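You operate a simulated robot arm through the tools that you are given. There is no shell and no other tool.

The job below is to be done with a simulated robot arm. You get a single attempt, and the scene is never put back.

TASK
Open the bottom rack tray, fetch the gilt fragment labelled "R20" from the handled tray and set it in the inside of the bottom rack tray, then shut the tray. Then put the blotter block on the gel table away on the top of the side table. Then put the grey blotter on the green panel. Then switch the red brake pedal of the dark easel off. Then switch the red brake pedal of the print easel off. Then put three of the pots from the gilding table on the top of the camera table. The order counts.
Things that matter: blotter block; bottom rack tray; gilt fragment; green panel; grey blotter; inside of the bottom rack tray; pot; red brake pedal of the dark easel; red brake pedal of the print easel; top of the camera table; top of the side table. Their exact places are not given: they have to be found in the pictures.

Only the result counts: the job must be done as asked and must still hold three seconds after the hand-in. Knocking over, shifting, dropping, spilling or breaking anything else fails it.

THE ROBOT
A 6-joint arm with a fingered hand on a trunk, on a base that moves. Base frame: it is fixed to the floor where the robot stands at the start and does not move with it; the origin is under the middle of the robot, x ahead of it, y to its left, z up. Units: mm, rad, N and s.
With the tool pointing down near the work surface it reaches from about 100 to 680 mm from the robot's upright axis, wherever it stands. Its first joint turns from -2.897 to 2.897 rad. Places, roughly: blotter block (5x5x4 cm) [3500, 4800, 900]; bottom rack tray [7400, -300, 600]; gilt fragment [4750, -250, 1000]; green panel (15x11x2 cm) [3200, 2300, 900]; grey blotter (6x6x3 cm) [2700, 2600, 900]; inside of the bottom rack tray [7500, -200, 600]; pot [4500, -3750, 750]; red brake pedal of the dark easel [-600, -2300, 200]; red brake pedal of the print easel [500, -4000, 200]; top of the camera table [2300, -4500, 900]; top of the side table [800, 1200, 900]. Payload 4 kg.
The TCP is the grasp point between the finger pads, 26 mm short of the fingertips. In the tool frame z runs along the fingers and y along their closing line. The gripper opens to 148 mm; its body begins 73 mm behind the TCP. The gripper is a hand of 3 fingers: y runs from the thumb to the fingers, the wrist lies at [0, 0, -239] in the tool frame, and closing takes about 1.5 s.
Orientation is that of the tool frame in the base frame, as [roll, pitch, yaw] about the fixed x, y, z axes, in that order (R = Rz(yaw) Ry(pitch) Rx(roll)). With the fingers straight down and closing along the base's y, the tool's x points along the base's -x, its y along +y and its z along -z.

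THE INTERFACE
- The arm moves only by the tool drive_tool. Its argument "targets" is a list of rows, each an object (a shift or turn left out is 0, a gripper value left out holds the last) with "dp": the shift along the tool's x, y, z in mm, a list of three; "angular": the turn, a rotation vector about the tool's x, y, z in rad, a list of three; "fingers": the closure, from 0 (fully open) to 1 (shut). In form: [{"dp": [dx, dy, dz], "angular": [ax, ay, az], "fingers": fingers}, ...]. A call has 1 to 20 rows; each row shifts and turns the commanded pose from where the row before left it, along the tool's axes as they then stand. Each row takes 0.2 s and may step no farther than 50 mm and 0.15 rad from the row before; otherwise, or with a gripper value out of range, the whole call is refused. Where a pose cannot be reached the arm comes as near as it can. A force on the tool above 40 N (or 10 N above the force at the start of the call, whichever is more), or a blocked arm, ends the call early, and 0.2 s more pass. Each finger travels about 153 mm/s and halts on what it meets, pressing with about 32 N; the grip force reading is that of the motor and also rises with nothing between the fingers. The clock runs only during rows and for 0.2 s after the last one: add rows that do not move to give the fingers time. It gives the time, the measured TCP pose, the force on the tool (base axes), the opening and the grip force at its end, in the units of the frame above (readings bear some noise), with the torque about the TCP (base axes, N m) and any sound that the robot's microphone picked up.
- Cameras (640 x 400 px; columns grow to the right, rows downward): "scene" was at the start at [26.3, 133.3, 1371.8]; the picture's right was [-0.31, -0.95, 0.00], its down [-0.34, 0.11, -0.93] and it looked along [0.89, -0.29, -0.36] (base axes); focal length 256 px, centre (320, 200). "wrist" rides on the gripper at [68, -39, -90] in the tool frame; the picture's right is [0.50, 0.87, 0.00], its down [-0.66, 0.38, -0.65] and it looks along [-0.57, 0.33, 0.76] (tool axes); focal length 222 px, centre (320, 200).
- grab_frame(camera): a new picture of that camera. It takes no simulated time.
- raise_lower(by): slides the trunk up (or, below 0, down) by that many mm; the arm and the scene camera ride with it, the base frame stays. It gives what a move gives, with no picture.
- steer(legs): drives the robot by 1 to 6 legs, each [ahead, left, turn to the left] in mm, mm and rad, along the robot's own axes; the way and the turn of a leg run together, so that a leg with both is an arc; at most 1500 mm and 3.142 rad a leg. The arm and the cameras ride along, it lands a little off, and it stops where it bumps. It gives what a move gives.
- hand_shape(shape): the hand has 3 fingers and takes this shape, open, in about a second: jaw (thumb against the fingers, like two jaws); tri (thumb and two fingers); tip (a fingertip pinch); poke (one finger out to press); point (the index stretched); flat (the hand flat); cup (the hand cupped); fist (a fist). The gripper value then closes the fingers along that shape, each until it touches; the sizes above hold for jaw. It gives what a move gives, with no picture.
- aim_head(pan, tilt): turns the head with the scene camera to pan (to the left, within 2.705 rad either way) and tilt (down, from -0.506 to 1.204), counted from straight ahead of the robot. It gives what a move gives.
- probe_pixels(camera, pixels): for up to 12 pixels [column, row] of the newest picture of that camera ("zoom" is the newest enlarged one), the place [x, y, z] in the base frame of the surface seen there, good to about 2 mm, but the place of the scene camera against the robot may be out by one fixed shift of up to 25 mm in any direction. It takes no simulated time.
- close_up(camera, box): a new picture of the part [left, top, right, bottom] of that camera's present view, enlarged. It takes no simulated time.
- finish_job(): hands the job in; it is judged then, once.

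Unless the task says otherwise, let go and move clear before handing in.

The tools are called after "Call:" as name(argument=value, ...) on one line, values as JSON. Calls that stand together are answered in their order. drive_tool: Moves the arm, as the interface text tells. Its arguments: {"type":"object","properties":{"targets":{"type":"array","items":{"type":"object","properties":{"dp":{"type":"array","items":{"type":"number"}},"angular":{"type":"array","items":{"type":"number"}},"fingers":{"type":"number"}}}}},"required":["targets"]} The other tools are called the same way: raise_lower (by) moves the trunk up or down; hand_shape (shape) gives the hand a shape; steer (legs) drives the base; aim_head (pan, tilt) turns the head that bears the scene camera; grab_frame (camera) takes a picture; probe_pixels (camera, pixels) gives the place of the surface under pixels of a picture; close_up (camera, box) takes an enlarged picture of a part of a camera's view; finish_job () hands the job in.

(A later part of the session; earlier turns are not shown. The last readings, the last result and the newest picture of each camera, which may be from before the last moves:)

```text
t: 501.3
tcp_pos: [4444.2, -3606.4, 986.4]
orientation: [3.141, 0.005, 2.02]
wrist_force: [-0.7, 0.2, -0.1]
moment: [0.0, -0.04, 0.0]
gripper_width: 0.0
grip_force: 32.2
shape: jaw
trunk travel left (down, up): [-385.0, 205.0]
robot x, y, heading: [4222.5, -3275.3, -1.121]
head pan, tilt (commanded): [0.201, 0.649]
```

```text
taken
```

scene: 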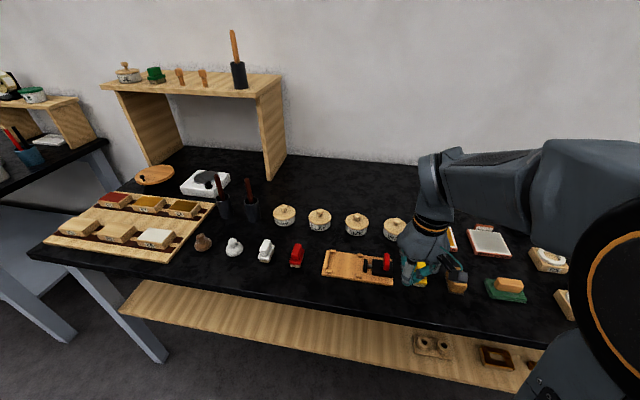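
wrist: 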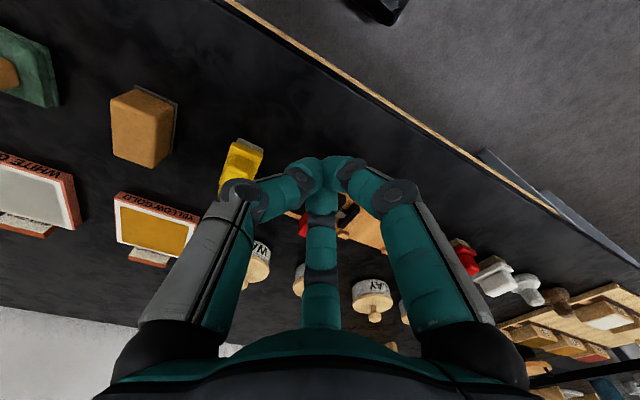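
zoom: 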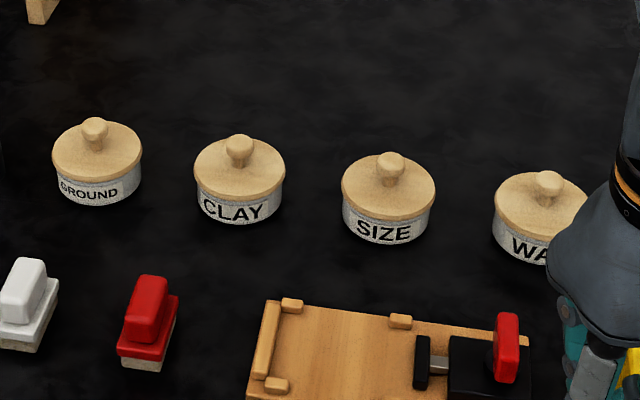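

Pots GROUND, CLAY, SIZE, WAX are 115 mm apart along the table. I'll move 50 mm closer and rotate the hand by −90° so the fingers straddle the pots front/back instead of between neighbours.

Call:
steer(legs=[[50, 20, 0.01]])

Call:
drive_tool(targets=[{"dp": [0, 0, -20]}, {"angular": [0, 0, -0.143]}, {"angular": [0, 0, -0.143]}, {"angular": [0, 0, -0.143]}, {"angular": [0, 0, -0.143]}, {"angular": [0, 0, -0.143]}, {"angular": [0, 0, -0.143]}, {"angular": [0, 0, -0.143]}, {"angular": [0, 0, -0.143]}, {"angular": [0, 0, -0.143]}, {"angular": [0, 0, -0.143]}, {"angular": [0, 0, -0.1408], "fingers": 0.3}, {}, {}, {}, {}, {}])

Call:
grab_frame(camera="wrist")

Call:
grab_frame(camera="scene")

```text
t: 502.3
tcp_pos: [4485.7, -3637.4, 986.4]
orientation: [3.141, 0.004, 2.031]
wrist_force: [0.0, 0.2, -0.6]
moment: [0.0, -0.01, -0.02]
gripper_width: 0.0
grip_force: 32.0
shape: jaw
trunk travel left (down, up): [-385.0, 205.0]
robot x, y, heading: [4260.2, -3305.6, -1.109]
head pan, tilt (commanded): [0.201, 0.649]
```

```text
t: 505.9
tcp_pos: [4540.3, -3577.4, 966.6]
orientation: [-3.124, -0.015, -2.696]
wrist_force: [0.3, -0.1, -0.3]
moment: [0.0, -0.01, -0.02]
gripper_width: 103.2
grip_force: 0.2
shape: jaw
out of reach, approached as far as the arm can: row 10, 11, 12
trunk travel left (down, up): [-385.0, 205.0]
robot x, y, heading: [4259.0, -3307.0, -1.109]
head pan, tilt (commanded): [0.201, 0.649]
```

```text
taken
```

wrist: 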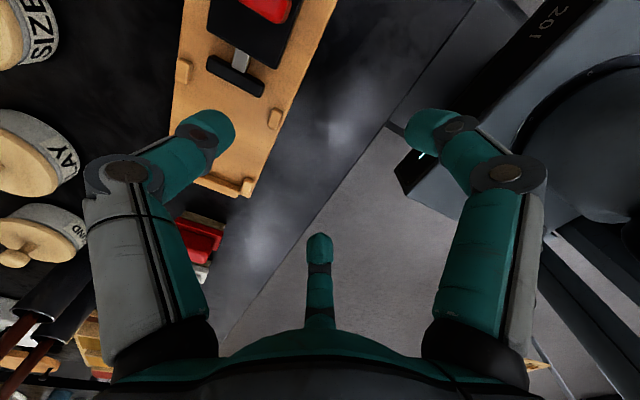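

```text
taken
```

scene: 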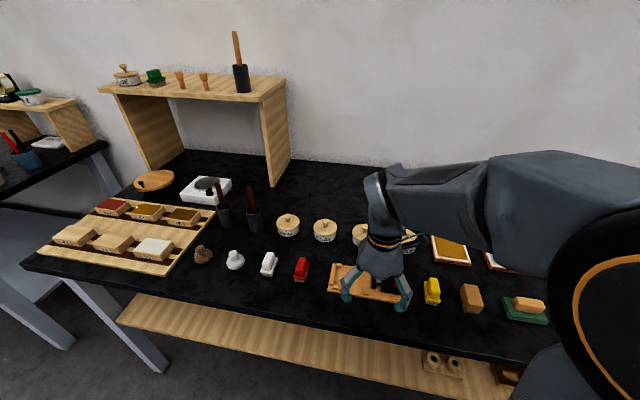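

−90° is beyond the wrist's range (the pose sagged). Since the three fingers form a tripod, a +30° rotation from the normal pose does the same job, so I'll rotate back to that.

Call:
drive_tool(targets=[{"angular": [0, 0, 0.14]}, {"angular": [0, 0, 0.14]}, {"angular": [0, 0, 0.14]}, {"angular": [0, 0, 0.14]}, {"angular": [0, 0, 0.14]}, {"angular": [0, 0, 0.14]}, {"angular": [0, 0, 0.14]}, {"angular": [0, 0, 0.14]}, {"angular": [0, 0, 0.14]}, {"angular": [0, 0, 0.14]}, {"angular": [0, 0, 0.14]}, {"angular": [0, 0, 0.14]}, {"angular": [0, 0, 0.14]}, {"angular": [0, 0, 0.14]}, {"angular": [0, 0, 0.135]}, {}])

Call:
grab_frame(camera="wrist")

Call:
grab_frame(camera="scene")

```text
t: 509.3
tcp_pos: [4542.0, -3578.1, 964.2]
orientation: [3.141, 0.0, 1.505]
wrist_force: [0.1, 1.5, 0.0]
moment: [-0.03, 0.01, -0.01]
gripper_width: 103.5
grip_force: 0.0
shape: jaw
trunk travel left (down, up): [-385.0, 205.0]
robot x, y, heading: [4259.4, -3308.3, -1.106]
head pan, tilt (commanded): [0.201, 0.649]
```

```text
taken
```

wrist: 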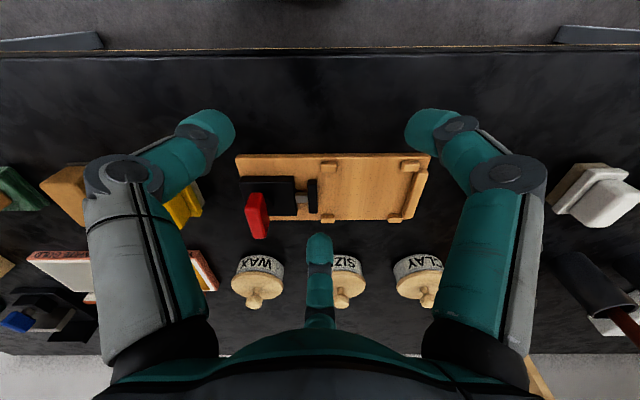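

```text
taken
```

scene: 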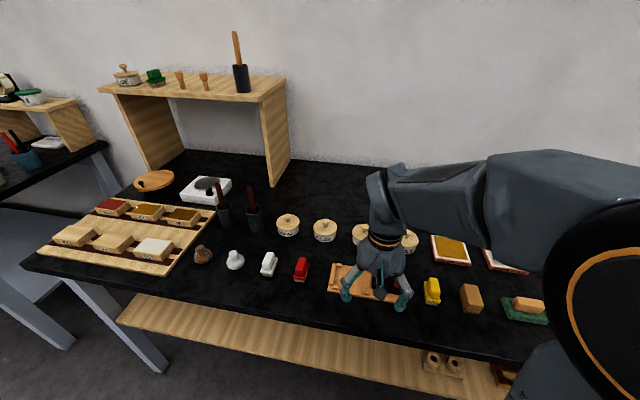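

The wrist view now shows WAX (257,275), SIZE (345,278), CLAY (418,278) clearly. I'll probe knobs and rims precisely.

Call:
close_up(camera="wrist", box=[215, 140, 455, 310])

Call:
probe_pixels(camera="wrist", pixels=[[254, 302], [345, 302], [428, 302], [258, 290], [258, 262], [415, 262], [415, 290], [256, 215], [236, 283], [283, 283], [300, 190], [325, 213]])

```text
2.35 times, centred on (335, 225) of wrist
```

zoom: 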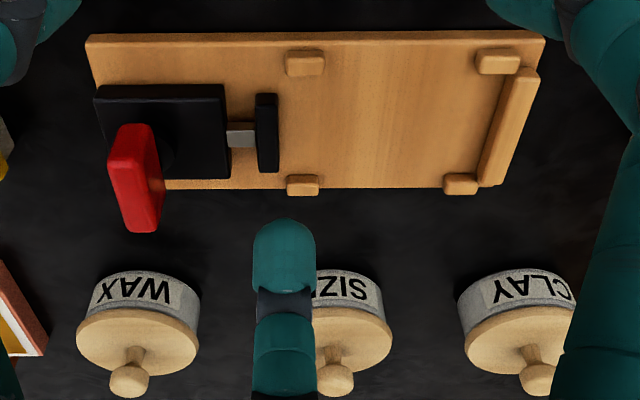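

```text
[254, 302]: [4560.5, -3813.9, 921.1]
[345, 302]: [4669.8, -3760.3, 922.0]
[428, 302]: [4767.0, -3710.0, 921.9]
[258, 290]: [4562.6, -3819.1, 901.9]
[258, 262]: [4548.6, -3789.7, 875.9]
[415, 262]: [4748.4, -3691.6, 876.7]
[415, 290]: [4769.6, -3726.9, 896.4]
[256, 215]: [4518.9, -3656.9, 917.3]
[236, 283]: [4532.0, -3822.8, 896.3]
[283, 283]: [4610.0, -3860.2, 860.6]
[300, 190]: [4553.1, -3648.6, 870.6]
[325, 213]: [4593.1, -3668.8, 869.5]
```

WAX's centre is ≈ (4560,−3815), lid top ~900, knob 921, body radius ~28. I'll move above it with the hand opened to 103 mm.

Call:
drive_tool(targets=[{"dp": [0, 0, -22]}, {"dp": [-47, 6.7, 0]}, {"dp": [-47, 6.7, 0]}, {"dp": [-47, 6.7, 0]}, {"dp": [-47, 6.7, 0]}, {"dp": [-47, 6.7, 0]}, {}])

Call:
grab_frame(camera="wrist")

Call:
grab_frame(camera="scene")

```text
t: 510.9
tcp_pos: [4560.2, -3813.9, 988.7]
orientation: [3.141, 0.002, 1.507]
wrist_force: [-0.1, 0.4, 0.4]
moment: [0.01, 0.02, 0.0]
gripper_width: 103.4
grip_force: 0.1
shape: jaw
trunk travel left (down, up): [-385.0, 205.0]
robot x, y, heading: [4261.4, -3307.7, -1.113]
head pan, tilt (commanded): [0.201, 0.649]
```

```text
taken
```

wrist: 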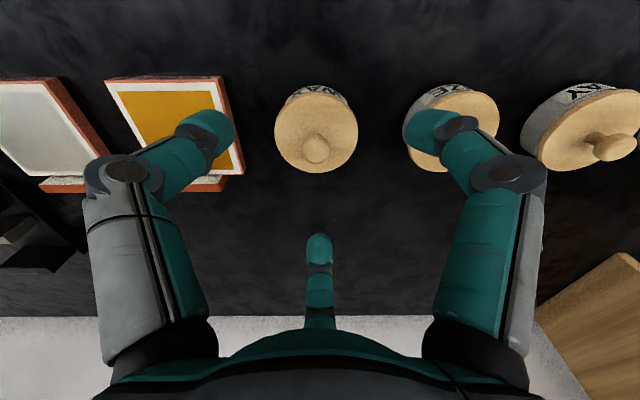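

```text
taken
```

scene: 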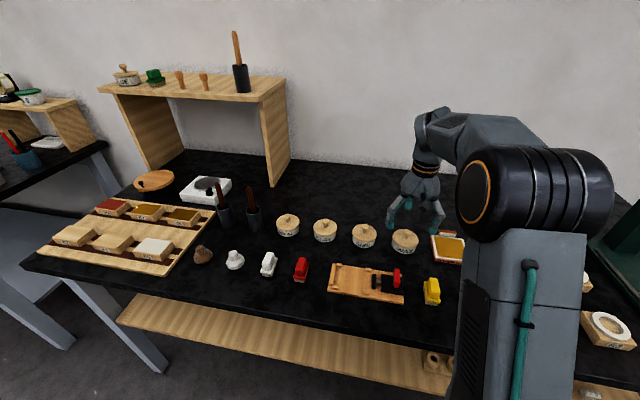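

WAX is centred under the hand. The thumb will come down near the gold tile's corner at (225,85)/(240,165), so I'll probe that tile.

Call:
probe_pixels(camera="wrist", pixels=[[228, 90], [242, 160], [235, 120], [243, 178], [110, 85], [316, 150], [275, 130], [357, 130], [316, 95], [430, 150], [180, 185], [225, 180]])

```text
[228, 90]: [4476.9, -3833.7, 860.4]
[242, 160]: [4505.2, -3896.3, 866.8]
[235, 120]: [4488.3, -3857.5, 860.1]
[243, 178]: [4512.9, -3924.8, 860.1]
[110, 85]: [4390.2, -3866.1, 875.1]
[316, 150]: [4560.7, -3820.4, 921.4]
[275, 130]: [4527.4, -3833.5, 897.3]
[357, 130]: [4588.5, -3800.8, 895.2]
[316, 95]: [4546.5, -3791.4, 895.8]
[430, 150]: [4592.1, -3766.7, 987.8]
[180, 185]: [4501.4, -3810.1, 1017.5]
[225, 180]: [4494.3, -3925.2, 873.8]
```

The tile's corner stays ~13 mm outside the thumb; I'll narrow the opening to 0.37, shift 4 mm, and descend to z≈890, then close.

Call:
drive_tool(targets=[{"dp": [-4, 0, 0], "fingers": 0.37}, {"dp": [0, 0, 40]}, {"dp": [0, 0, 30]}, {}])

Call:
grab_frame(camera="wrist")

```text
t: 511.9
tcp_pos: [4557.4, -3818.3, 917.1]
orientation: [3.139, 0.001, 1.508]
wrist_force: [0.1, 0.4, -0.2]
moment: [0.0, -0.02, 0.0]
gripper_width: 93.7
grip_force: 0.0
shape: jaw
trunk travel left (down, up): [-385.0, 205.0]
robot x, y, heading: [4260.1, -3308.6, -1.108]
head pan, tilt (commanded): [0.201, 0.649]
```

```text
taken
```

wrist: 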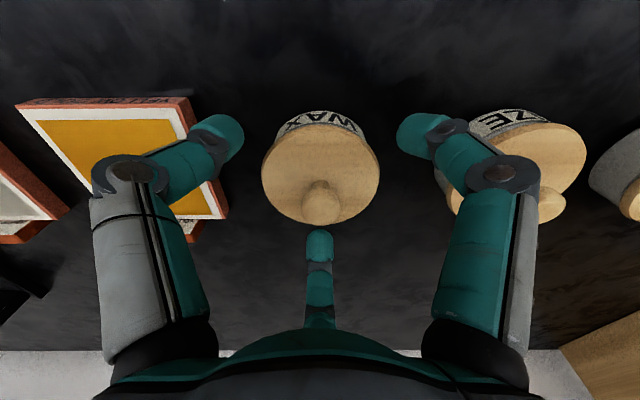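

Centred well. Descending the last 27 mm and closing on the pot body.

Call:
drive_tool(targets=[{"dp": [0, 0, 15]}, {"dp": [0, 0, 12]}, {}, {"fingers": 0.55}, {"fingers": 0.7}, {"fingers": 0.85}, {"fingers": 1.0}, {}, {}])

Call:
grab_frame(camera="wrist")

```text
t: 513.9
tcp_pos: [4558.0, -3816.1, 889.5]
orientation: [3.138, 0.002, 1.509]
wrist_force: [-0.7, 0.4, -0.7]
moment: [0.0, 0.0, 0.0]
gripper_width: 61.6
grip_force: 31.7
shape: jaw
trunk travel left (down, up): [-385.0, 205.0]
robot x, y, heading: [4261.0, -3306.8, -1.11]
head pan, tilt (commanded): [0.201, 0.649]
```

```text
taken
```

wrist: 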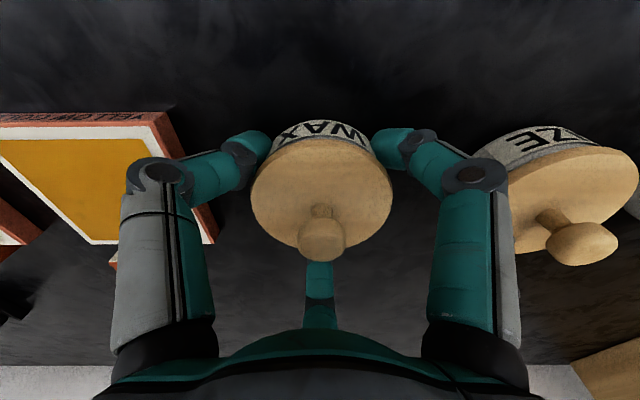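

Gripped at 61.6 mm with 32 N on the body. Lifting gently to check it holds.

Call:
drive_tool(targets=[{"dp": [0, 0, -8]}, {"dp": [0, 0, -15]}, {"dp": [0, 0, -30]}, {"dp": [0, 0, -45]}, {"dp": [0, 0, -25]}, {}])

Call:
grab_frame(camera="wrist")

Call:
grab_frame(camera="scene")

```text
t: 515.3
tcp_pos: [4560.5, -3817.4, 1017.8]
orientation: [3.139, 0.001, 1.506]
wrist_force: [0.3, 0.7, -3.1]
moment: [0.01, 0.02, 0.0]
gripper_width: 61.3
grip_force: 31.8
shape: jaw
trunk travel left (down, up): [-385.0, 205.0]
robot x, y, heading: [4258.4, -3309.4, -1.109]
head pan, tilt (commanded): [0.201, 0.649]
```

```text
taken
```

wrist: 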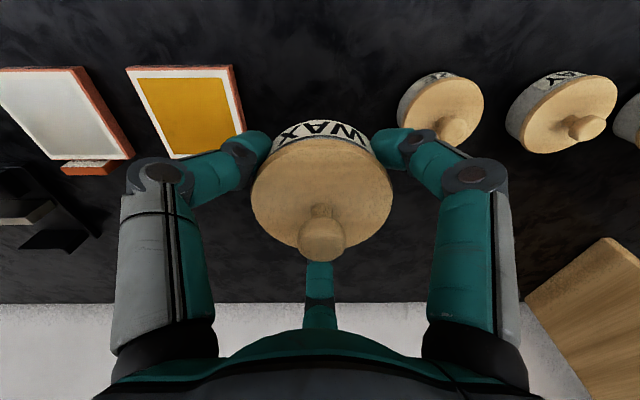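

```text
taken
```

scene: 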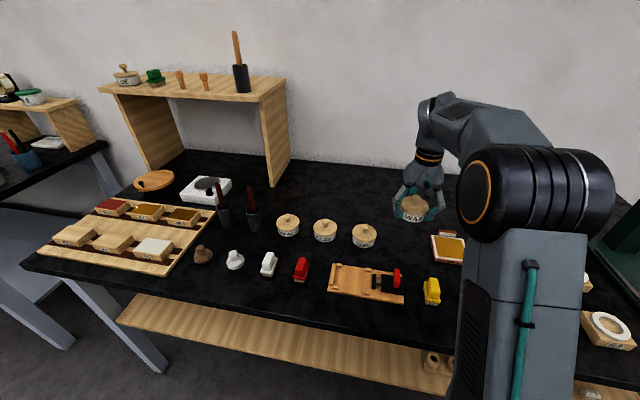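

WAX is held. I'll retract the arm, back up, strafe to the camera table's near side and turn to face it.

Call:
drive_tool(targets=[{"dp": [41, -24, 0]}, {"dp": [41, -24, 0]}, {"dp": [41, -24, 0]}, {"dp": [41, -24, 0]}, {}])

Call:
steer(legs=[[-130, 0, 0], [0, -700, 0], [0, -680, 0], [0, 0, -1.568]])

Call:
aim_head(pan=0.1, tilt=0.65)

Call:
grab_frame(camera="scene")

Call:
grab_frame(camera="wrist")

```text
t: 516.5
tcp_pos: [4473.6, -3648.0, 1016.7]
orientation: [3.138, 0.003, 1.506]
wrist_force: [-0.4, -0.1, -3.4]
moment: [-0.04, 0.01, -0.01]
gripper_width: 61.1
grip_force: 32.1
shape: jaw
trunk travel left (down, up): [-385.0, 205.0]
robot x, y, heading: [4262.2, -3305.6, -1.111]
head pan, tilt (commanded): [0.201, 0.649]
```

```text
t: 528.3
tcp_pos: [2663.8, -4048.0, 1016.7]
orientation: [3.139, 0.003, -0.03]
wrist_force: [-0.3, 0.3, -2.8]
moment: [0.0, -0.03, 0.0]
gripper_width: 61.4
grip_force: 32.1
shape: jaw
trunk travel left (down, up): [-385.0, 205.0]
robot x, y, heading: [3000.2, -3826.2, -2.643]
head pan, tilt (commanded): [0.201, 0.649]
```

```text
t: 529.0
tcp_pos: [2665.5, -4048.5, 1017.1]
orientation: [3.139, 0.001, -0.03]
wrist_force: [0.3, 0.3, -3.2]
moment: [0.02, 0.0, -0.03]
gripper_width: 61.1
grip_force: 31.8
shape: jaw
trunk travel left (down, up): [-385.0, 205.0]
robot x, y, heading: [2999.2, -3820.7, -2.642]
head pan, tilt (commanded): [0.099, 0.649]
```

```text
taken
```

scene: 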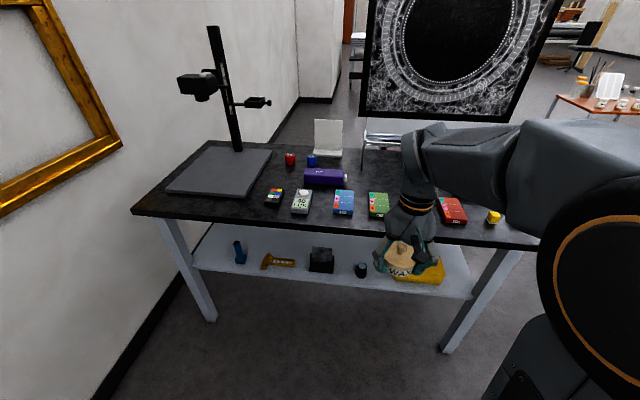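

```text
taken
```

wrist: 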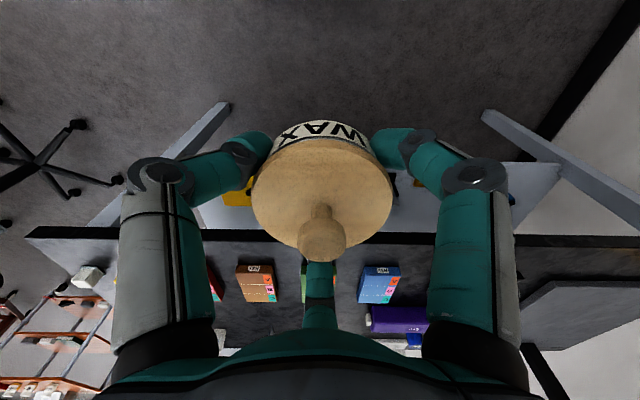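

I'll measure the boxes with the wrist camera to check the table's layout accurately.

Call:
probe_pixels(camera="wrist", pixels=[[238, 268], [272, 268], [243, 300], [365, 270], [397, 268], [362, 300], [230, 235], [420, 236], [375, 310], [300, 238], [85, 290], [60, 305]])

```text
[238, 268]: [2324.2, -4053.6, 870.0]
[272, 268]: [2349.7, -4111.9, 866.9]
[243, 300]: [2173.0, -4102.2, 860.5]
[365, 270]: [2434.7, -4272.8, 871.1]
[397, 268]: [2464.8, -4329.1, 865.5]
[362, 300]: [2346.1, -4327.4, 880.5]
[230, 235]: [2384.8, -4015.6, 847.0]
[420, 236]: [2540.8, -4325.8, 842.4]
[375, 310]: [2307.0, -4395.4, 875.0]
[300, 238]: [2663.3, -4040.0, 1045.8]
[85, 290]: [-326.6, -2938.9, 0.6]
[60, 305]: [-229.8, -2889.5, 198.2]
```

Wrist and scene agree now: boxes' backs at u≈155, UV box from v≈−4945. I'll set the first pot at u≈75, v≈−4870: drive in accordingly.

Call:
steer(legs=[[0, 71, -0.035], [320, 0, 0]])

Call:
grab_frame(camera="scene")

Call:
grab_frame(camera="wrist")

```text
t: 531.7
tcp_pos: [2409.8, -4235.0, 1015.4]
orientation: [3.139, 0.002, -0.068]
wrist_force: [0.0, -0.3, -3.3]
moment: [0.01, 0.01, 0.0]
gripper_width: 61.0
grip_force: 31.8
shape: jaw
trunk travel left (down, up): [-385.0, 205.0]
robot x, y, heading: [2753.9, -4022.7, -2.681]
head pan, tilt (commanded): [0.099, 0.649]
```

```text
taken
```

scene: 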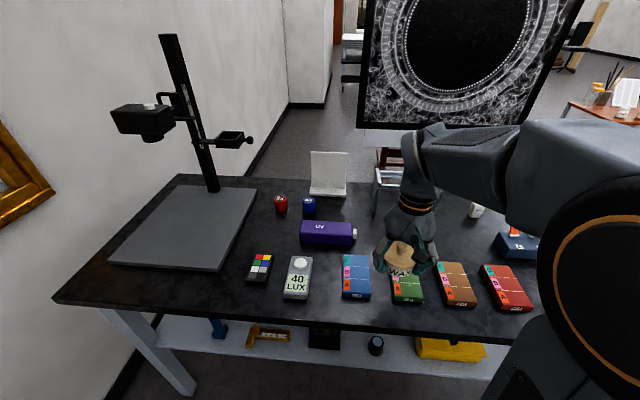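

```text
taken
```

wrist: 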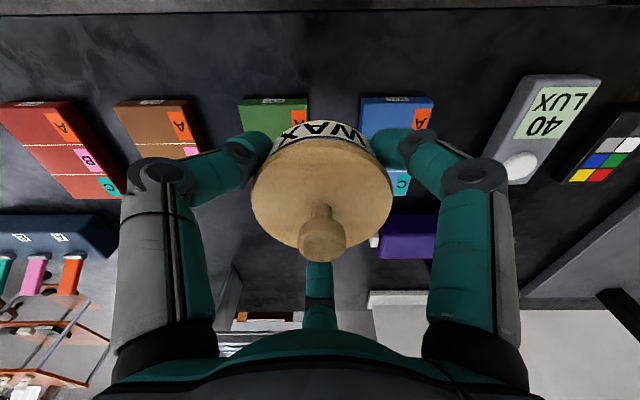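

Call:
probe_pixels(camera="wrist", pixels=[[374, 241], [384, 218], [380, 256], [240, 300], [330, 310], [375, 295], [232, 280], [245, 180], [285, 280], [210, 200], [370, 215], [100, 240]])

Call:
close_up(camera="scene", box=[290, 160, 540, 310])

```text
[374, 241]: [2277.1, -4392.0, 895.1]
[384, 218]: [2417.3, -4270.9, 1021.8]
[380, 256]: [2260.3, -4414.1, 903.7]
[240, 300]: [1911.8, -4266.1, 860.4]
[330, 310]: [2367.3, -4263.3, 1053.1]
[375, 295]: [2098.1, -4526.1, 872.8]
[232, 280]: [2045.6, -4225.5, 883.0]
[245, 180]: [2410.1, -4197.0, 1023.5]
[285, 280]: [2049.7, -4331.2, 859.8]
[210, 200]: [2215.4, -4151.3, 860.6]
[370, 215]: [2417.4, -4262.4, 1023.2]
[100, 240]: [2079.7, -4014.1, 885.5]
```

```text
2.56 times, centred on (415, 235) of scene
```

zoom: 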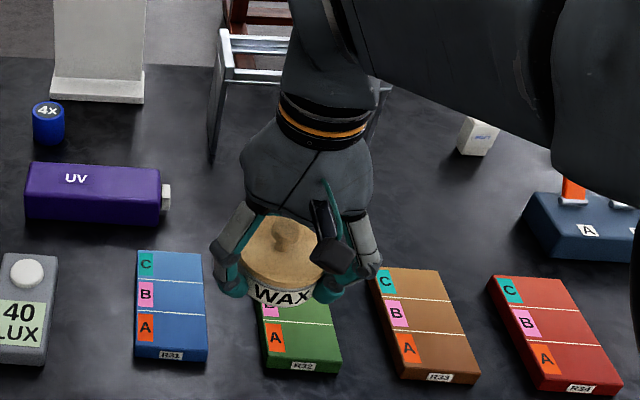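

UV cap ends at v≈−4947, so I'll place at v≈−4855, u≈75. Moving over the spot at safe height first.

Call:
drive_tool(targets=[{"dp": [-40.2, 20.5, 0]}, {"dp": [-40.2, 20.5, 0]}, {"dp": [-40.2, 20.5, 0]}, {"dp": [-40.2, 20.5, 0]}, {"dp": [0, 0, 40]}, {"dp": [0, 0, 40]}, {}])

Call:
grab_frame(camera="wrist")

Call:
close_up(camera="scene", box=[290, 140, 540, 290])

```text
t: 533.3
tcp_pos: [2243.8, -4307.4, 936.5]
orientation: [3.139, 0.001, -0.07]
wrist_force: [0.4, -0.5, -3.4]
moment: [0.0, -0.03, 0.03]
gripper_width: 61.1
grip_force: 32.3
shape: jaw
trunk travel left (down, up): [-385.0, 205.0]
robot x, y, heading: [2752.4, -4019.9, -2.682]
head pan, tilt (commanded): [0.099, 0.649]
```

```text
taken
```

wrist: 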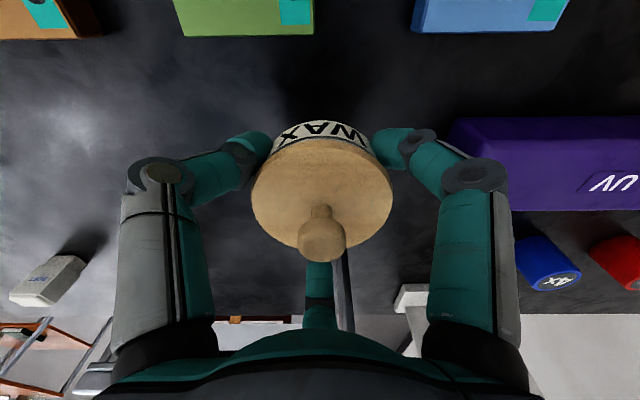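

```text
2.56 times, centred on (415, 215) of scene
```

zoom: 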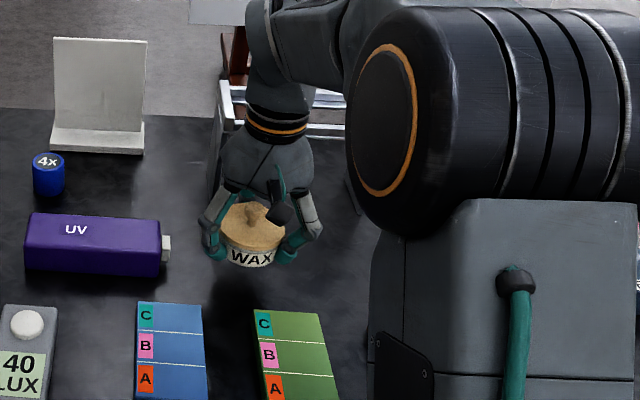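

The tunnel's top is close behind the hand; I'll probe its nearest edge and height before lowering.

Call:
probe_pixels(camera="zoom", pixels=[[228, 95], [235, 120], [330, 132], [340, 130], [215, 160], [212, 185], [350, 205], [320, 100], [225, 110], [355, 185]])

Call:
probe_pixels(camera="wrist", pixels=[[345, 270], [348, 320], [343, 300], [410, 300], [425, 285], [345, 255], [90, 370], [75, 360]])

```text
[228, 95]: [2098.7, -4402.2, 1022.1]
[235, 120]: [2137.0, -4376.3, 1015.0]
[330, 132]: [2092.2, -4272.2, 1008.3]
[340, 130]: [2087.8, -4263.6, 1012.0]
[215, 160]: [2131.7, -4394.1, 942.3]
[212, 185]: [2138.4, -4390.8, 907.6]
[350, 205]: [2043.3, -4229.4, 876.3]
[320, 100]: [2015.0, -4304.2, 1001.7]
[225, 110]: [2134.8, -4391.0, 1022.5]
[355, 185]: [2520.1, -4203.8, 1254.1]
```

```text
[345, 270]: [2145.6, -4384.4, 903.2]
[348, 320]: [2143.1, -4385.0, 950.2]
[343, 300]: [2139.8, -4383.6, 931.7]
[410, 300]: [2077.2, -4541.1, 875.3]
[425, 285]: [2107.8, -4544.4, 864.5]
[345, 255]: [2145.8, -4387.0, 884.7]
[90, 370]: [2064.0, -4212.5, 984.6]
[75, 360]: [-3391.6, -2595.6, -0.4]
```

The tunnel's near leg is ~120 mm behind the TCP: clear. I'll shift 10 mm toward me, lower to z≈891 and release.

Call:
drive_tool(targets=[{"dp": [8.6, -5.1, 0]}, {"dp": [0, 0, 20]}, {"dp": [0, 0, 15]}, {"dp": [0, 0, 9]}, {}])

Call:
drive_tool(targets=[{"dp": [0, 0, 1]}, {"dp": [0, 0, 1]}, {}])

```text
t: 534.5
tcp_pos: [2252.6, -4300.8, 890.3]
orientation: [-3.141, 0.002, -0.068]
wrist_force: [-0.7, -0.4, -4.0]
moment: [0.0, -0.03, -0.03]
gripper_width: 61.1
grip_force: 31.9
shape: jaw
trunk travel left (down, up): [-385.0, 205.0]
robot x, y, heading: [2750.8, -4024.4, -2.684]
head pan, tilt (commanded): [0.099, 0.649]
```

```text
t: 535.3
tcp_pos: [2251.5, -4300.5, 891.4]
orientation: [3.14, 0.005, -0.068]
wrist_force: [-1.0, 0.3, 1.5]
moment: [0.09, 0.03, 0.04]
gripper_width: 61.0
grip_force: 32.2
shape: jaw
trunk travel left (down, up): [-385.0, 205.0]
robot x, y, heading: [2752.7, -4023.5, -2.681]
head pan, tilt (commanded): [0.099, 0.649]
```

The pot touches the table (force rose). Opening and lifting straight up.

Call:
drive_tool(targets=[{"fingers": 0.5}, {"fingers": 0.42}, {}, {}, {"dp": [0, 0, -20]}, {"dp": [0, 0, -40]}, {"dp": [0, 0, -45]}, {"dp": [0, 0, -30]}, {}])

Call:
grab_frame(camera="wrist")

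Call:
grab_frame(camera="scene")

```text
t: 537.3
tcp_pos: [2253.6, -4303.5, 1030.0]
orientation: [3.14, 0.001, -0.068]
wrist_force: [0.7, 0.4, 0.2]
moment: [0.06, 0.01, 0.0]
gripper_width: 85.4
grip_force: 0.1
shape: jaw
trunk travel left (down, up): [-385.0, 205.0]
robot x, y, heading: [2752.2, -4025.5, -2.683]
head pan, tilt (commanded): [0.099, 0.649]
```

```text
taken
```

wrist: 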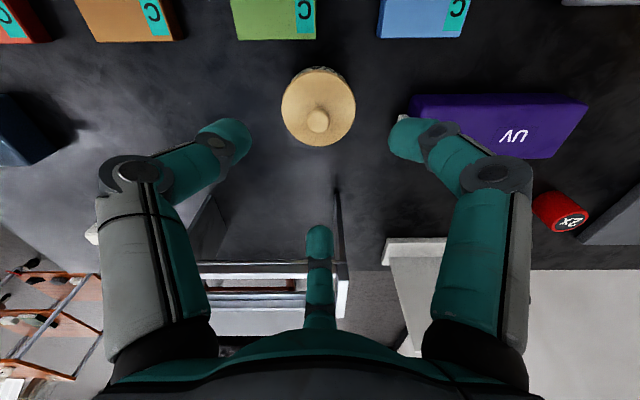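

```text
taken
```

scene: 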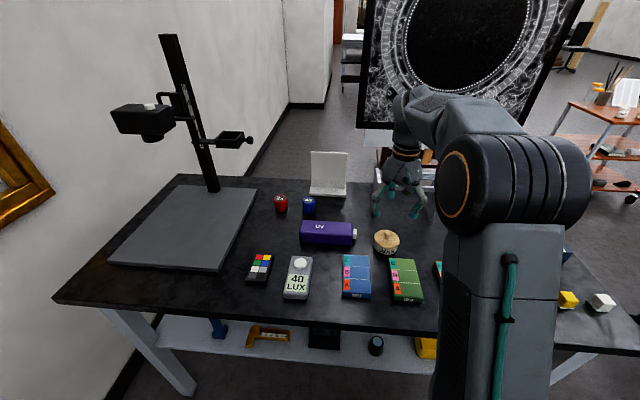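

Pot one stands safely at (386,241). I'll retract and return for the next pot (SIZE).

Call:
drive_tool(targets=[{"dp": [38.8, -22.9, 0]}, {"dp": [38.8, -22.9, 0]}, {"dp": [38.8, -22.9, 0]}, {"dp": [38.8, -22.9, 0]}, {}])

Call:
steer(legs=[[-330, 0, 0], [0, 0, 1.574], [-70, 730, 0], [0, 720, 0], [60, 0, 0]])

Call:
aim_head(pan=0.2, tilt=0.65)

Call:
grab_frame(camera="wrist")

Call:
grab_frame(camera="scene")

```text
t: 538.5
tcp_pos: [2414.4, -4220.9, 1027.0]
orientation: [-3.141, 0.004, -0.068]
wrist_force: [0.1, -0.4, -0.5]
moment: [-0.03, 0.03, 0.02]
gripper_width: 85.5
grip_force: 0.0
shape: jaw
trunk travel left (down, up): [-385.0, 205.0]
robot x, y, heading: [2750.9, -4026.9, -2.682]
head pan, tilt (commanded): [0.099, 0.649]
```

```text
t: 552.4
tcp_pos: [4567.0, -3505.3, 1028.2]
orientation: [-3.141, 0.001, 1.516]
wrist_force: [0.0, -0.5, -0.3]
moment: [-0.01, 0.01, -0.01]
gripper_width: 85.0
grip_force: 0.1
shape: jaw
trunk travel left (down, up): [-385.0, 205.0]
robot x, y, heading: [4366.6, -3170.7, -1.099]
head pan, tilt (commanded): [0.099, 0.649]
```

```text
t: 553.1
tcp_pos: [4566.7, -3506.2, 1029.1]
orientation: [3.139, 0.002, 1.516]
wrist_force: [-0.5, -0.5, -0.5]
moment: [-0.01, -0.02, -0.04]
gripper_width: 85.4
grip_force: 0.0
shape: jaw
trunk travel left (down, up): [-385.0, 205.0]
robot x, y, heading: [4367.9, -3171.1, -1.101]
head pan, tilt (commanded): [0.201, 0.649]
```

```text
taken
```

wrist: 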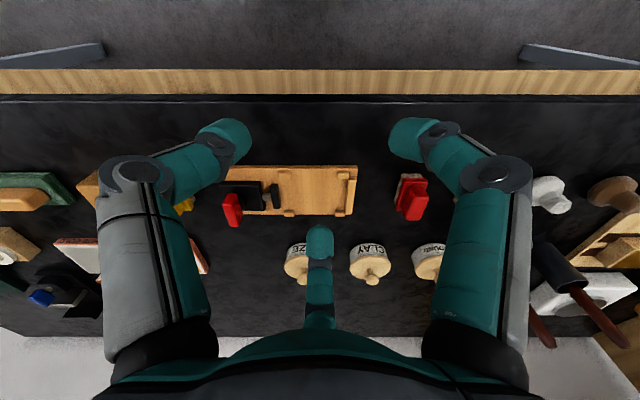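

```text
taken
```

scene: 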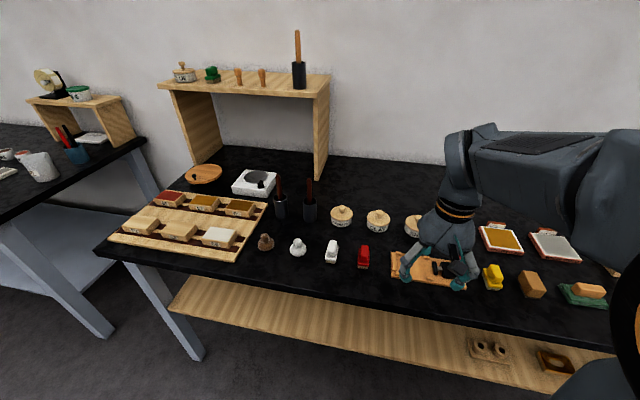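

I'm near SIZE; I'll move 70 mm closer and probe the pot with the wrist camera.

Call:
steer(legs=[[70, 0, -0.005]])

Call:
close_up(camera="wrist", box=[240, 200, 480, 340])

```text
t: 554.1
tcp_pos: [4598.7, -3569.7, 1028.2]
orientation: [3.14, 0.002, 1.514]
wrist_force: [-0.2, 0.1, -0.3]
moment: [-0.04, 0.01, -0.03]
gripper_width: 85.2
grip_force: 0.1
shape: jaw
trunk travel left (down, up): [-385.0, 205.0]
robot x, y, heading: [4396.7, -3236.3, -1.102]
head pan, tilt (commanded): [0.201, 0.649]
```

```text
2.67 times, centred on (360, 270) of wrist
```

zoom: 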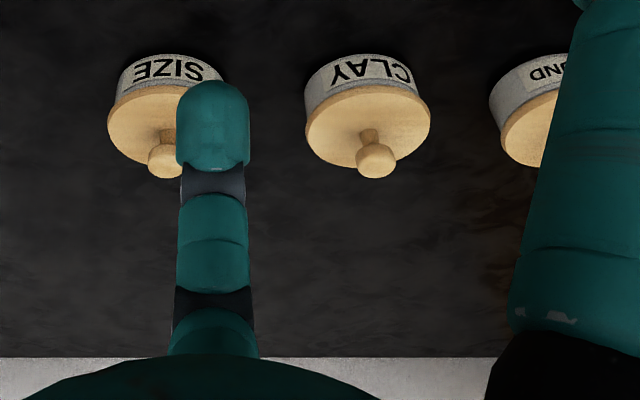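

Call:
probe_pixels(camera="zoom", pixels=[[165, 160], [112, 125], [376, 158], [310, 125], [428, 120], [372, 92], [145, 90]])

```text
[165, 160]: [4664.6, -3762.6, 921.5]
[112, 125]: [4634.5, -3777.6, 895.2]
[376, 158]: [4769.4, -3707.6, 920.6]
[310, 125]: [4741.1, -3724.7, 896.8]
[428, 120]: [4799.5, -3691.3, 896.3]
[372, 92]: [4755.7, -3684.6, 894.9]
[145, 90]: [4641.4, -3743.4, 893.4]
```

SIZE's centre is ≈ (4665,−3763). Moving above it.

Call:
drive_tool(targets=[{"dp": [-38, 15.4, 0], "fingers": 0.37}, {"dp": [-38, 15.4, 0]}, {"dp": [-38, 15.4, 0]}, {"dp": [-38, 15.5, 0]}, {"dp": [-37.7, 15.5, 0]}, {"dp": [0, 0, 40]}, {"dp": [0, 0, 40]}, {"dp": [0, 0, 25]}, {}])

Call:
grab_frame(camera="wrist")

```text
t: 556.1
tcp_pos: [4664.3, -3766.6, 924.0]
orientation: [3.141, 0.001, 1.512]
wrist_force: [-0.2, -0.3, 0.6]
moment: [-0.01, 0.03, 0.0]
gripper_width: 92.7
grip_force: 0.0
shape: jaw
trunk travel left (down, up): [-385.0, 205.0]
robot x, y, heading: [4398.4, -3230.4, -1.105]
head pan, tilt (commanded): [0.201, 0.649]
```

```text
taken
```

wrist: 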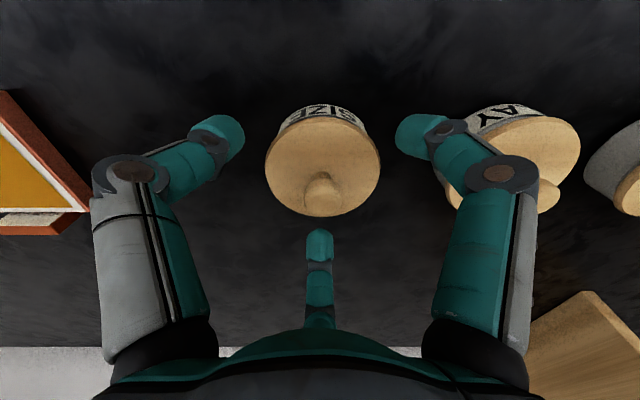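

SIZE is centred as WAX was. Descending and gripping, then lifting.

Call:
drive_tool(targets=[{"dp": [0, 0, 18]}, {"dp": [0, 0, 16]}, {}, {"fingers": 0.55}, {"fingers": 0.7}, {"fingers": 0.85}, {"fingers": 1.0}, {}, {}])

Call:
drive_tool(targets=[{"dp": [0, 0, -8]}, {"dp": [0, 0, -15]}, {"dp": [0, 0, -30]}, {"dp": [0, 0, -45]}, {"dp": [0, 0, -30]}, {}])

Call:
grab_frame(camera="wrist")

Call:
grab_frame(camera="scene")

```text
t: 558.1
tcp_pos: [4665.1, -3766.0, 889.7]
orientation: [3.141, 0.002, 1.513]
wrist_force: [0.0, -0.2, -0.4]
moment: [0.0, -0.02, -0.01]
gripper_width: 61.6
grip_force: 31.9
shape: jaw
trunk travel left (down, up): [-385.0, 205.0]
robot x, y, heading: [4395.8, -3234.6, -1.096]
head pan, tilt (commanded): [0.201, 0.649]
```

```text
t: 559.5
tcp_pos: [4661.1, -3763.0, 1018.1]
orientation: [3.141, 0.002, 1.51]
wrist_force: [0.0, -0.2, -3.7]
moment: [0.0, 0.0, 0.02]
gripper_width: 61.3
grip_force: 32.2
shape: jaw
trunk travel left (down, up): [-385.0, 205.0]
robot x, y, heading: [4396.7, -3235.0, -1.101]
head pan, tilt (commanded): [0.201, 0.649]
```

```text
taken
```

wrist: 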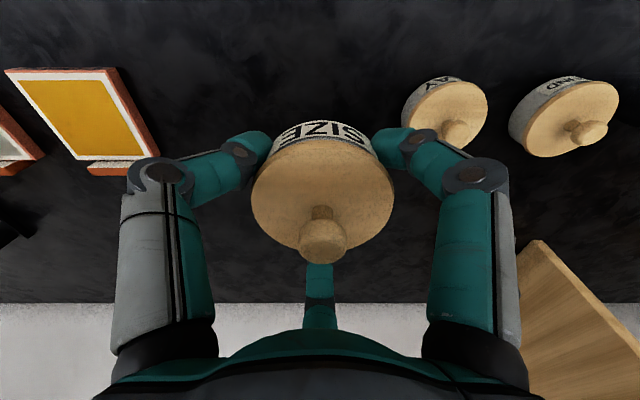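

```text
taken
```

scene: 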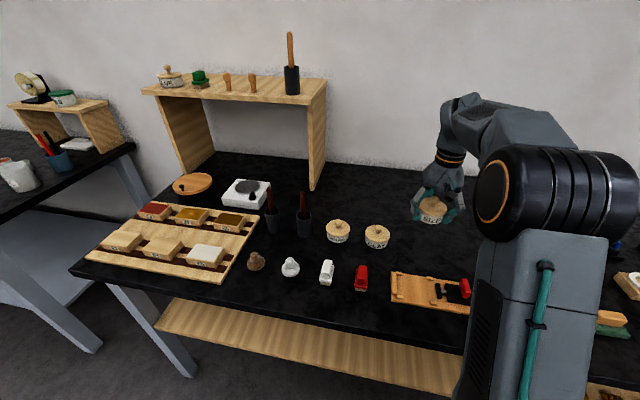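

SIZE is held; others undisturbed. Retracting and returning to the camera table.

Call:
drive_tool(targets=[{"dp": [41, -24, 0]}, {"dp": [41, -24, 0]}, {"dp": [41, -24, 0]}, {"dp": [41, -24, 0]}, {}])

Call:
steer(legs=[[-130, 0, 0], [0, -760, 0], [0, -750, 0], [0, 0, -1.57]])

Call:
aim_head(pan=0.1, tilt=0.65)

Call:
grab_frame(camera="scene")

```text
t: 560.7
tcp_pos: [4581.6, -3593.5, 1014.9]
orientation: [3.14, 0.003, 1.511]
wrist_force: [0.1, 0.4, -3.9]
moment: [-0.05, 0.02, 0.01]
gripper_width: 61.3
grip_force: 31.7
shape: jaw
trunk travel left (down, up): [-385.0, 205.0]
robot x, y, heading: [4402.1, -3229.8, -1.102]
head pan, tilt (commanded): [0.201, 0.649]
```

```text
t: 573.1
tcp_pos: [2633.9, -3947.6, 1016.3]
orientation: [3.141, 0.001, -0.085]
wrist_force: [-0.1, 0.4, -3.0]
moment: [-0.02, 0.02, -0.03]
gripper_width: 61.1
grip_force: 31.6
shape: jaw
trunk travel left (down, up): [-385.0, 205.0]
robot x, y, heading: [2998.1, -3771.0, -2.698]
head pan, tilt (commanded): [0.201, 0.649]
```

```text
t: 573.8
tcp_pos: [2634.4, -3947.1, 1016.0]
orientation: [-3.141, 0.001, -0.084]
wrist_force: [0.6, 0.0, -2.7]
moment: [-0.01, 0.04, 0.04]
gripper_width: 61.1
grip_force: 31.6
shape: jaw
trunk travel left (down, up): [-385.0, 205.0]
robot x, y, heading: [3000.2, -3775.9, -2.695]
head pan, tilt (commanded): [0.099, 0.649]
```

```text
taken
```

scene: 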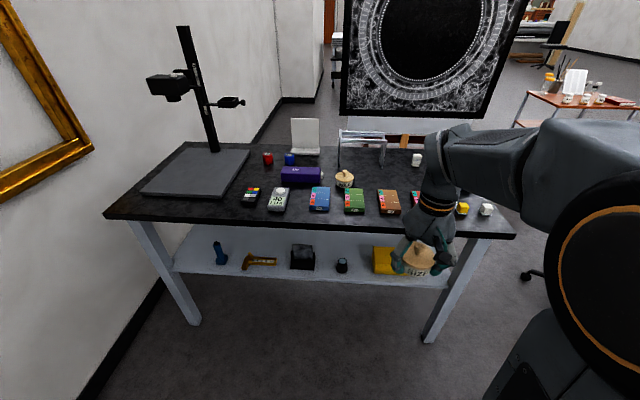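

WAX stands at (345,180). I'll align for u≈84, v≈−4730 and drive in.

Call:
steer(legs=[[0, 10, 0.019], [330, 0, 0]])

Call:
grab_frame(camera="wrist")

Call:
grab_frame(camera="scene")

```text
t: 576.3
tcp_pos: [2345.1, -4114.1, 1015.6]
orientation: [-3.141, 0.002, -0.063]
wrist_force: [0.2, -0.3, -3.1]
moment: [0.0, 0.01, -0.03]
gripper_width: 61.1
grip_force: 31.9
shape: jaw
trunk travel left (down, up): [-385.0, 205.0]
robot x, y, heading: [2706.6, -3931.3, -2.678]
head pan, tilt (commanded): [0.099, 0.649]
```

```text
taken
```

wrist: 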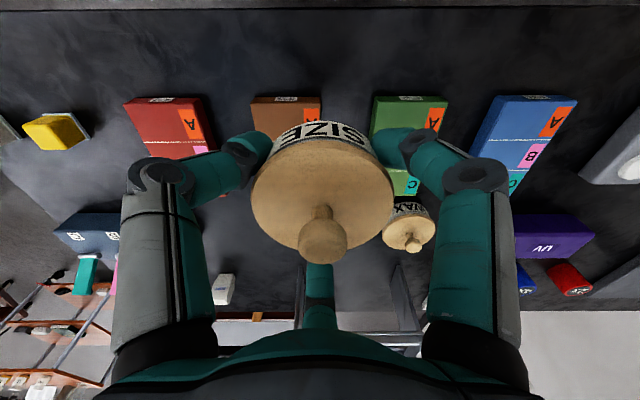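

```text
taken
```

scene: 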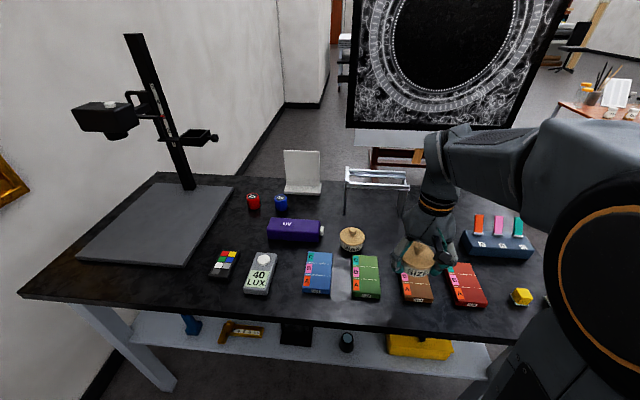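

TCP is at v≈−4729; extending to u≈84 and lowering part way.

Call:
drive_tool(targets=[{"dp": [-36.1, 21, 0]}, {"dp": [-36.1, 21, 0]}, {"dp": [-36.1, 21, 0]}, {"dp": [-36, 21, 0]}, {"dp": [0, 0, 40]}, {"dp": [0, 0, 40]}, {}])

Call:
grab_frame(camera="wrist")

Call:
close_up(camera="scene", box=[290, 140, 540, 290])

```text
t: 577.9
tcp_pos: [2194.9, -4187.4, 934.4]
orientation: [-3.141, 0.002, -0.063]
wrist_force: [-0.1, 0.6, -2.8]
moment: [0.03, -0.04, 0.02]
gripper_width: 60.8
grip_force: 32.3
shape: jaw
trunk travel left (down, up): [-385.0, 205.0]
robot x, y, heading: [2706.3, -3931.0, -2.675]
head pan, tilt (commanded): [0.099, 0.649]
```

```text
taken
```

wrist: 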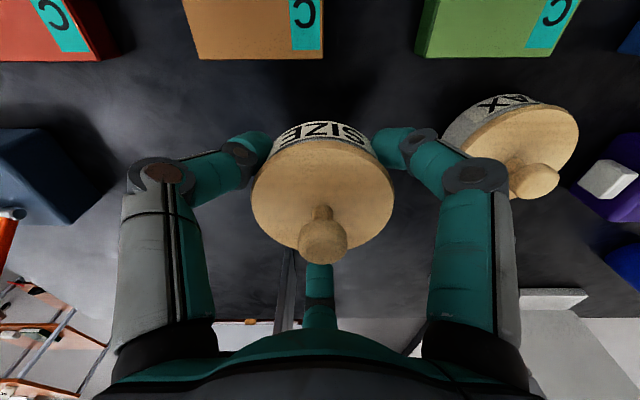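

```text
2.56 times, centred on (415, 215) of scene
```

zoom: 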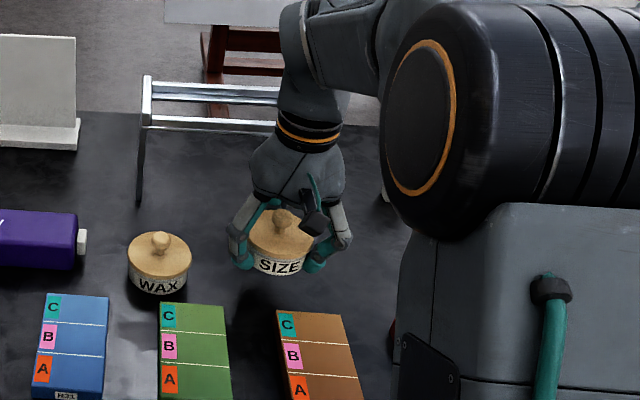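

Clear of WAX and the tunnel. Lowering to contact and releasing.

Call:
drive_tool(targets=[{"dp": [0, 0, 20]}, {"dp": [0, 0, 15]}, {"dp": [0, 0, 8]}, {"dp": [0, 0, 1]}, {}])

Call:
drive_tool(targets=[{"dp": [0, 0, 1]}, {}])

```text
t: 579.1
tcp_pos: [2195.5, -4188.7, 892.7]
orientation: [3.141, 0.0, -0.063]
wrist_force: [-0.4, -0.2, -3.0]
moment: [0.0, -0.02, 0.0]
gripper_width: 61.0
grip_force: 31.9
shape: jaw
trunk travel left (down, up): [-385.0, 205.0]
robot x, y, heading: [2706.4, -3929.3, -2.672]
head pan, tilt (commanded): [0.099, 0.649]
```

```text
t: 579.7
tcp_pos: [2195.6, -4189.0, 890.8]
orientation: [3.14, 0.002, -0.062]
wrist_force: [0.2, 0.0, -3.2]
moment: [-0.01, -0.01, 0.0]
gripper_width: 60.9
grip_force: 31.8
shape: jaw
trunk travel left (down, up): [-385.0, 205.0]
robot x, y, heading: [2708.9, -3928.8, -2.679]
head pan, tilt (commanded): [0.099, 0.649]
```

Call:
drive_tool(targets=[{"dp": [0, 0, 1]}, {}])

Call:
drive_tool(targets=[{"dp": [0, 0, 1]}, {}])

```text
t: 580.3
tcp_pos: [2196.4, -4188.1, 891.4]
orientation: [-3.14, 0.002, -0.064]
wrist_force: [1.0, -0.7, -3.4]
moment: [0.01, 0.0, -0.02]
gripper_width: 61.0
grip_force: 31.7
shape: jaw
trunk travel left (down, up): [-385.0, 205.0]
robot x, y, heading: [2705.9, -3931.0, -2.676]
head pan, tilt (commanded): [0.099, 0.649]
```

```text
t: 580.9
tcp_pos: [2196.9, -4188.7, 888.7]
orientation: [-3.141, 0.002, -0.063]
wrist_force: [-0.6, -0.3, -3.5]
moment: [0.05, -0.01, -0.03]
gripper_width: 61.1
grip_force: 32.0
shape: jaw
trunk travel left (down, up): [-385.0, 205.0]
robot x, y, heading: [2705.3, -3932.0, -2.68]
head pan, tilt (commanded): [0.099, 0.649]
```

Still hanging free (−3.5 N). Lowering by further 1 mm steps.

Call:
drive_tool(targets=[{"dp": [0, 0, 1]}, {}, {}])

Call:
drive_tool(targets=[{"dp": [0, 0, 1]}, {}, {}])

```text
t: 581.7
tcp_pos: [2196.6, -4188.8, 888.8]
orientation: [3.141, 0.002, -0.064]
wrist_force: [0.1, -0.9, 4.0]
moment: [-0.02, -0.01, -0.03]
gripper_width: 61.3
grip_force: 31.8
shape: jaw
trunk travel left (down, up): [-385.0, 205.0]
robot x, y, heading: [2706.0, -3930.4, -2.674]
head pan, tilt (commanded): [0.099, 0.649]
```

```text
t: 582.5
tcp_pos: [2196.3, -4188.0, 889.2]
orientation: [3.14, 0.004, -0.062]
wrist_force: [1.1, 0.0, 11.4]
moment: [0.03, -0.04, -0.04]
gripper_width: 61.2
grip_force: 31.9
shape: jaw
trunk travel left (down, up): [-385.0, 205.0]
robot x, y, heading: [2706.1, -3928.7, -2.678]
head pan, tilt (commanded): [0.099, 0.649]
```

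Contact (11 N). Easing up 1 mm, opening, and lifting away.

Call:
drive_tool(targets=[{"dp": [0, 0, -1]}, {"fingers": 0.5}, {"fingers": 0.42}, {}, {}, {"dp": [0, 0, -20]}, {"dp": [0, 0, -40]}, {"dp": [0, 0, -45]}, {"dp": [0, 0, -30]}, {}])

Call:
grab_frame(camera="wrist")

Call:
drive_tool(targets=[{"dp": [38.8, -22.9, 0]}, {"dp": [38.8, -22.9, 0]}, {"dp": [38.8, -22.9, 0]}, {"dp": [38.8, -22.9, 0]}, {}])

Call:
grab_frame(camera="scene")

```text
t: 584.7
tcp_pos: [2196.6, -4188.0, 1021.4]
orientation: [3.142, 0.002, -0.062]
wrist_force: [-0.2, -0.6, 0.0]
moment: [-0.03, -0.02, 0.0]
gripper_width: 85.3
grip_force: 0.0
shape: jaw
trunk travel left (down, up): [-385.0, 205.0]
robot x, y, heading: [2704.1, -3931.2, -2.672]
head pan, tilt (commanded): [0.099, 0.649]
```

```text
taken
```

wrist: 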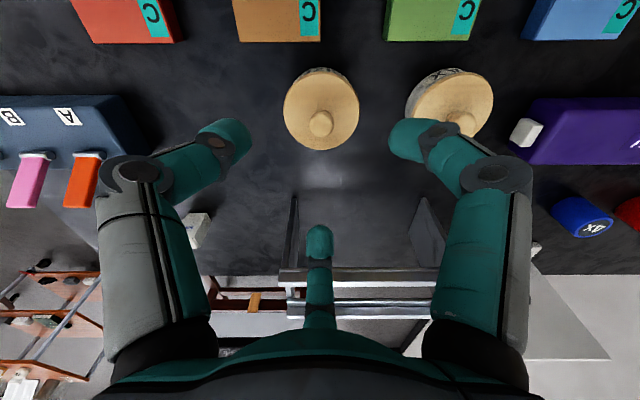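

```text
t: 585.9
tcp_pos: [2358.2, -4102.6, 1022.0]
orientation: [3.14, 0.003, -0.062]
wrist_force: [-0.1, 0.3, 0.6]
moment: [-0.02, 0.01, 0.0]
gripper_width: 85.4
grip_force: 0.0
shape: jaw
trunk travel left (down, up): [-385.0, 205.0]
robot x, y, heading: [2707.0, -3931.6, -2.68]
head pan, tilt (commanded): [0.099, 0.649]
```

```text
taken
```

scene: 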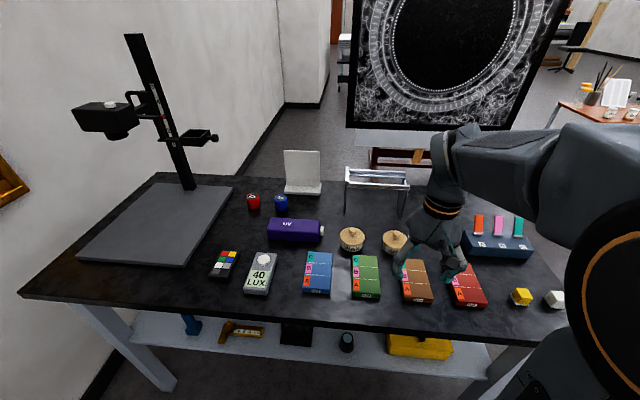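

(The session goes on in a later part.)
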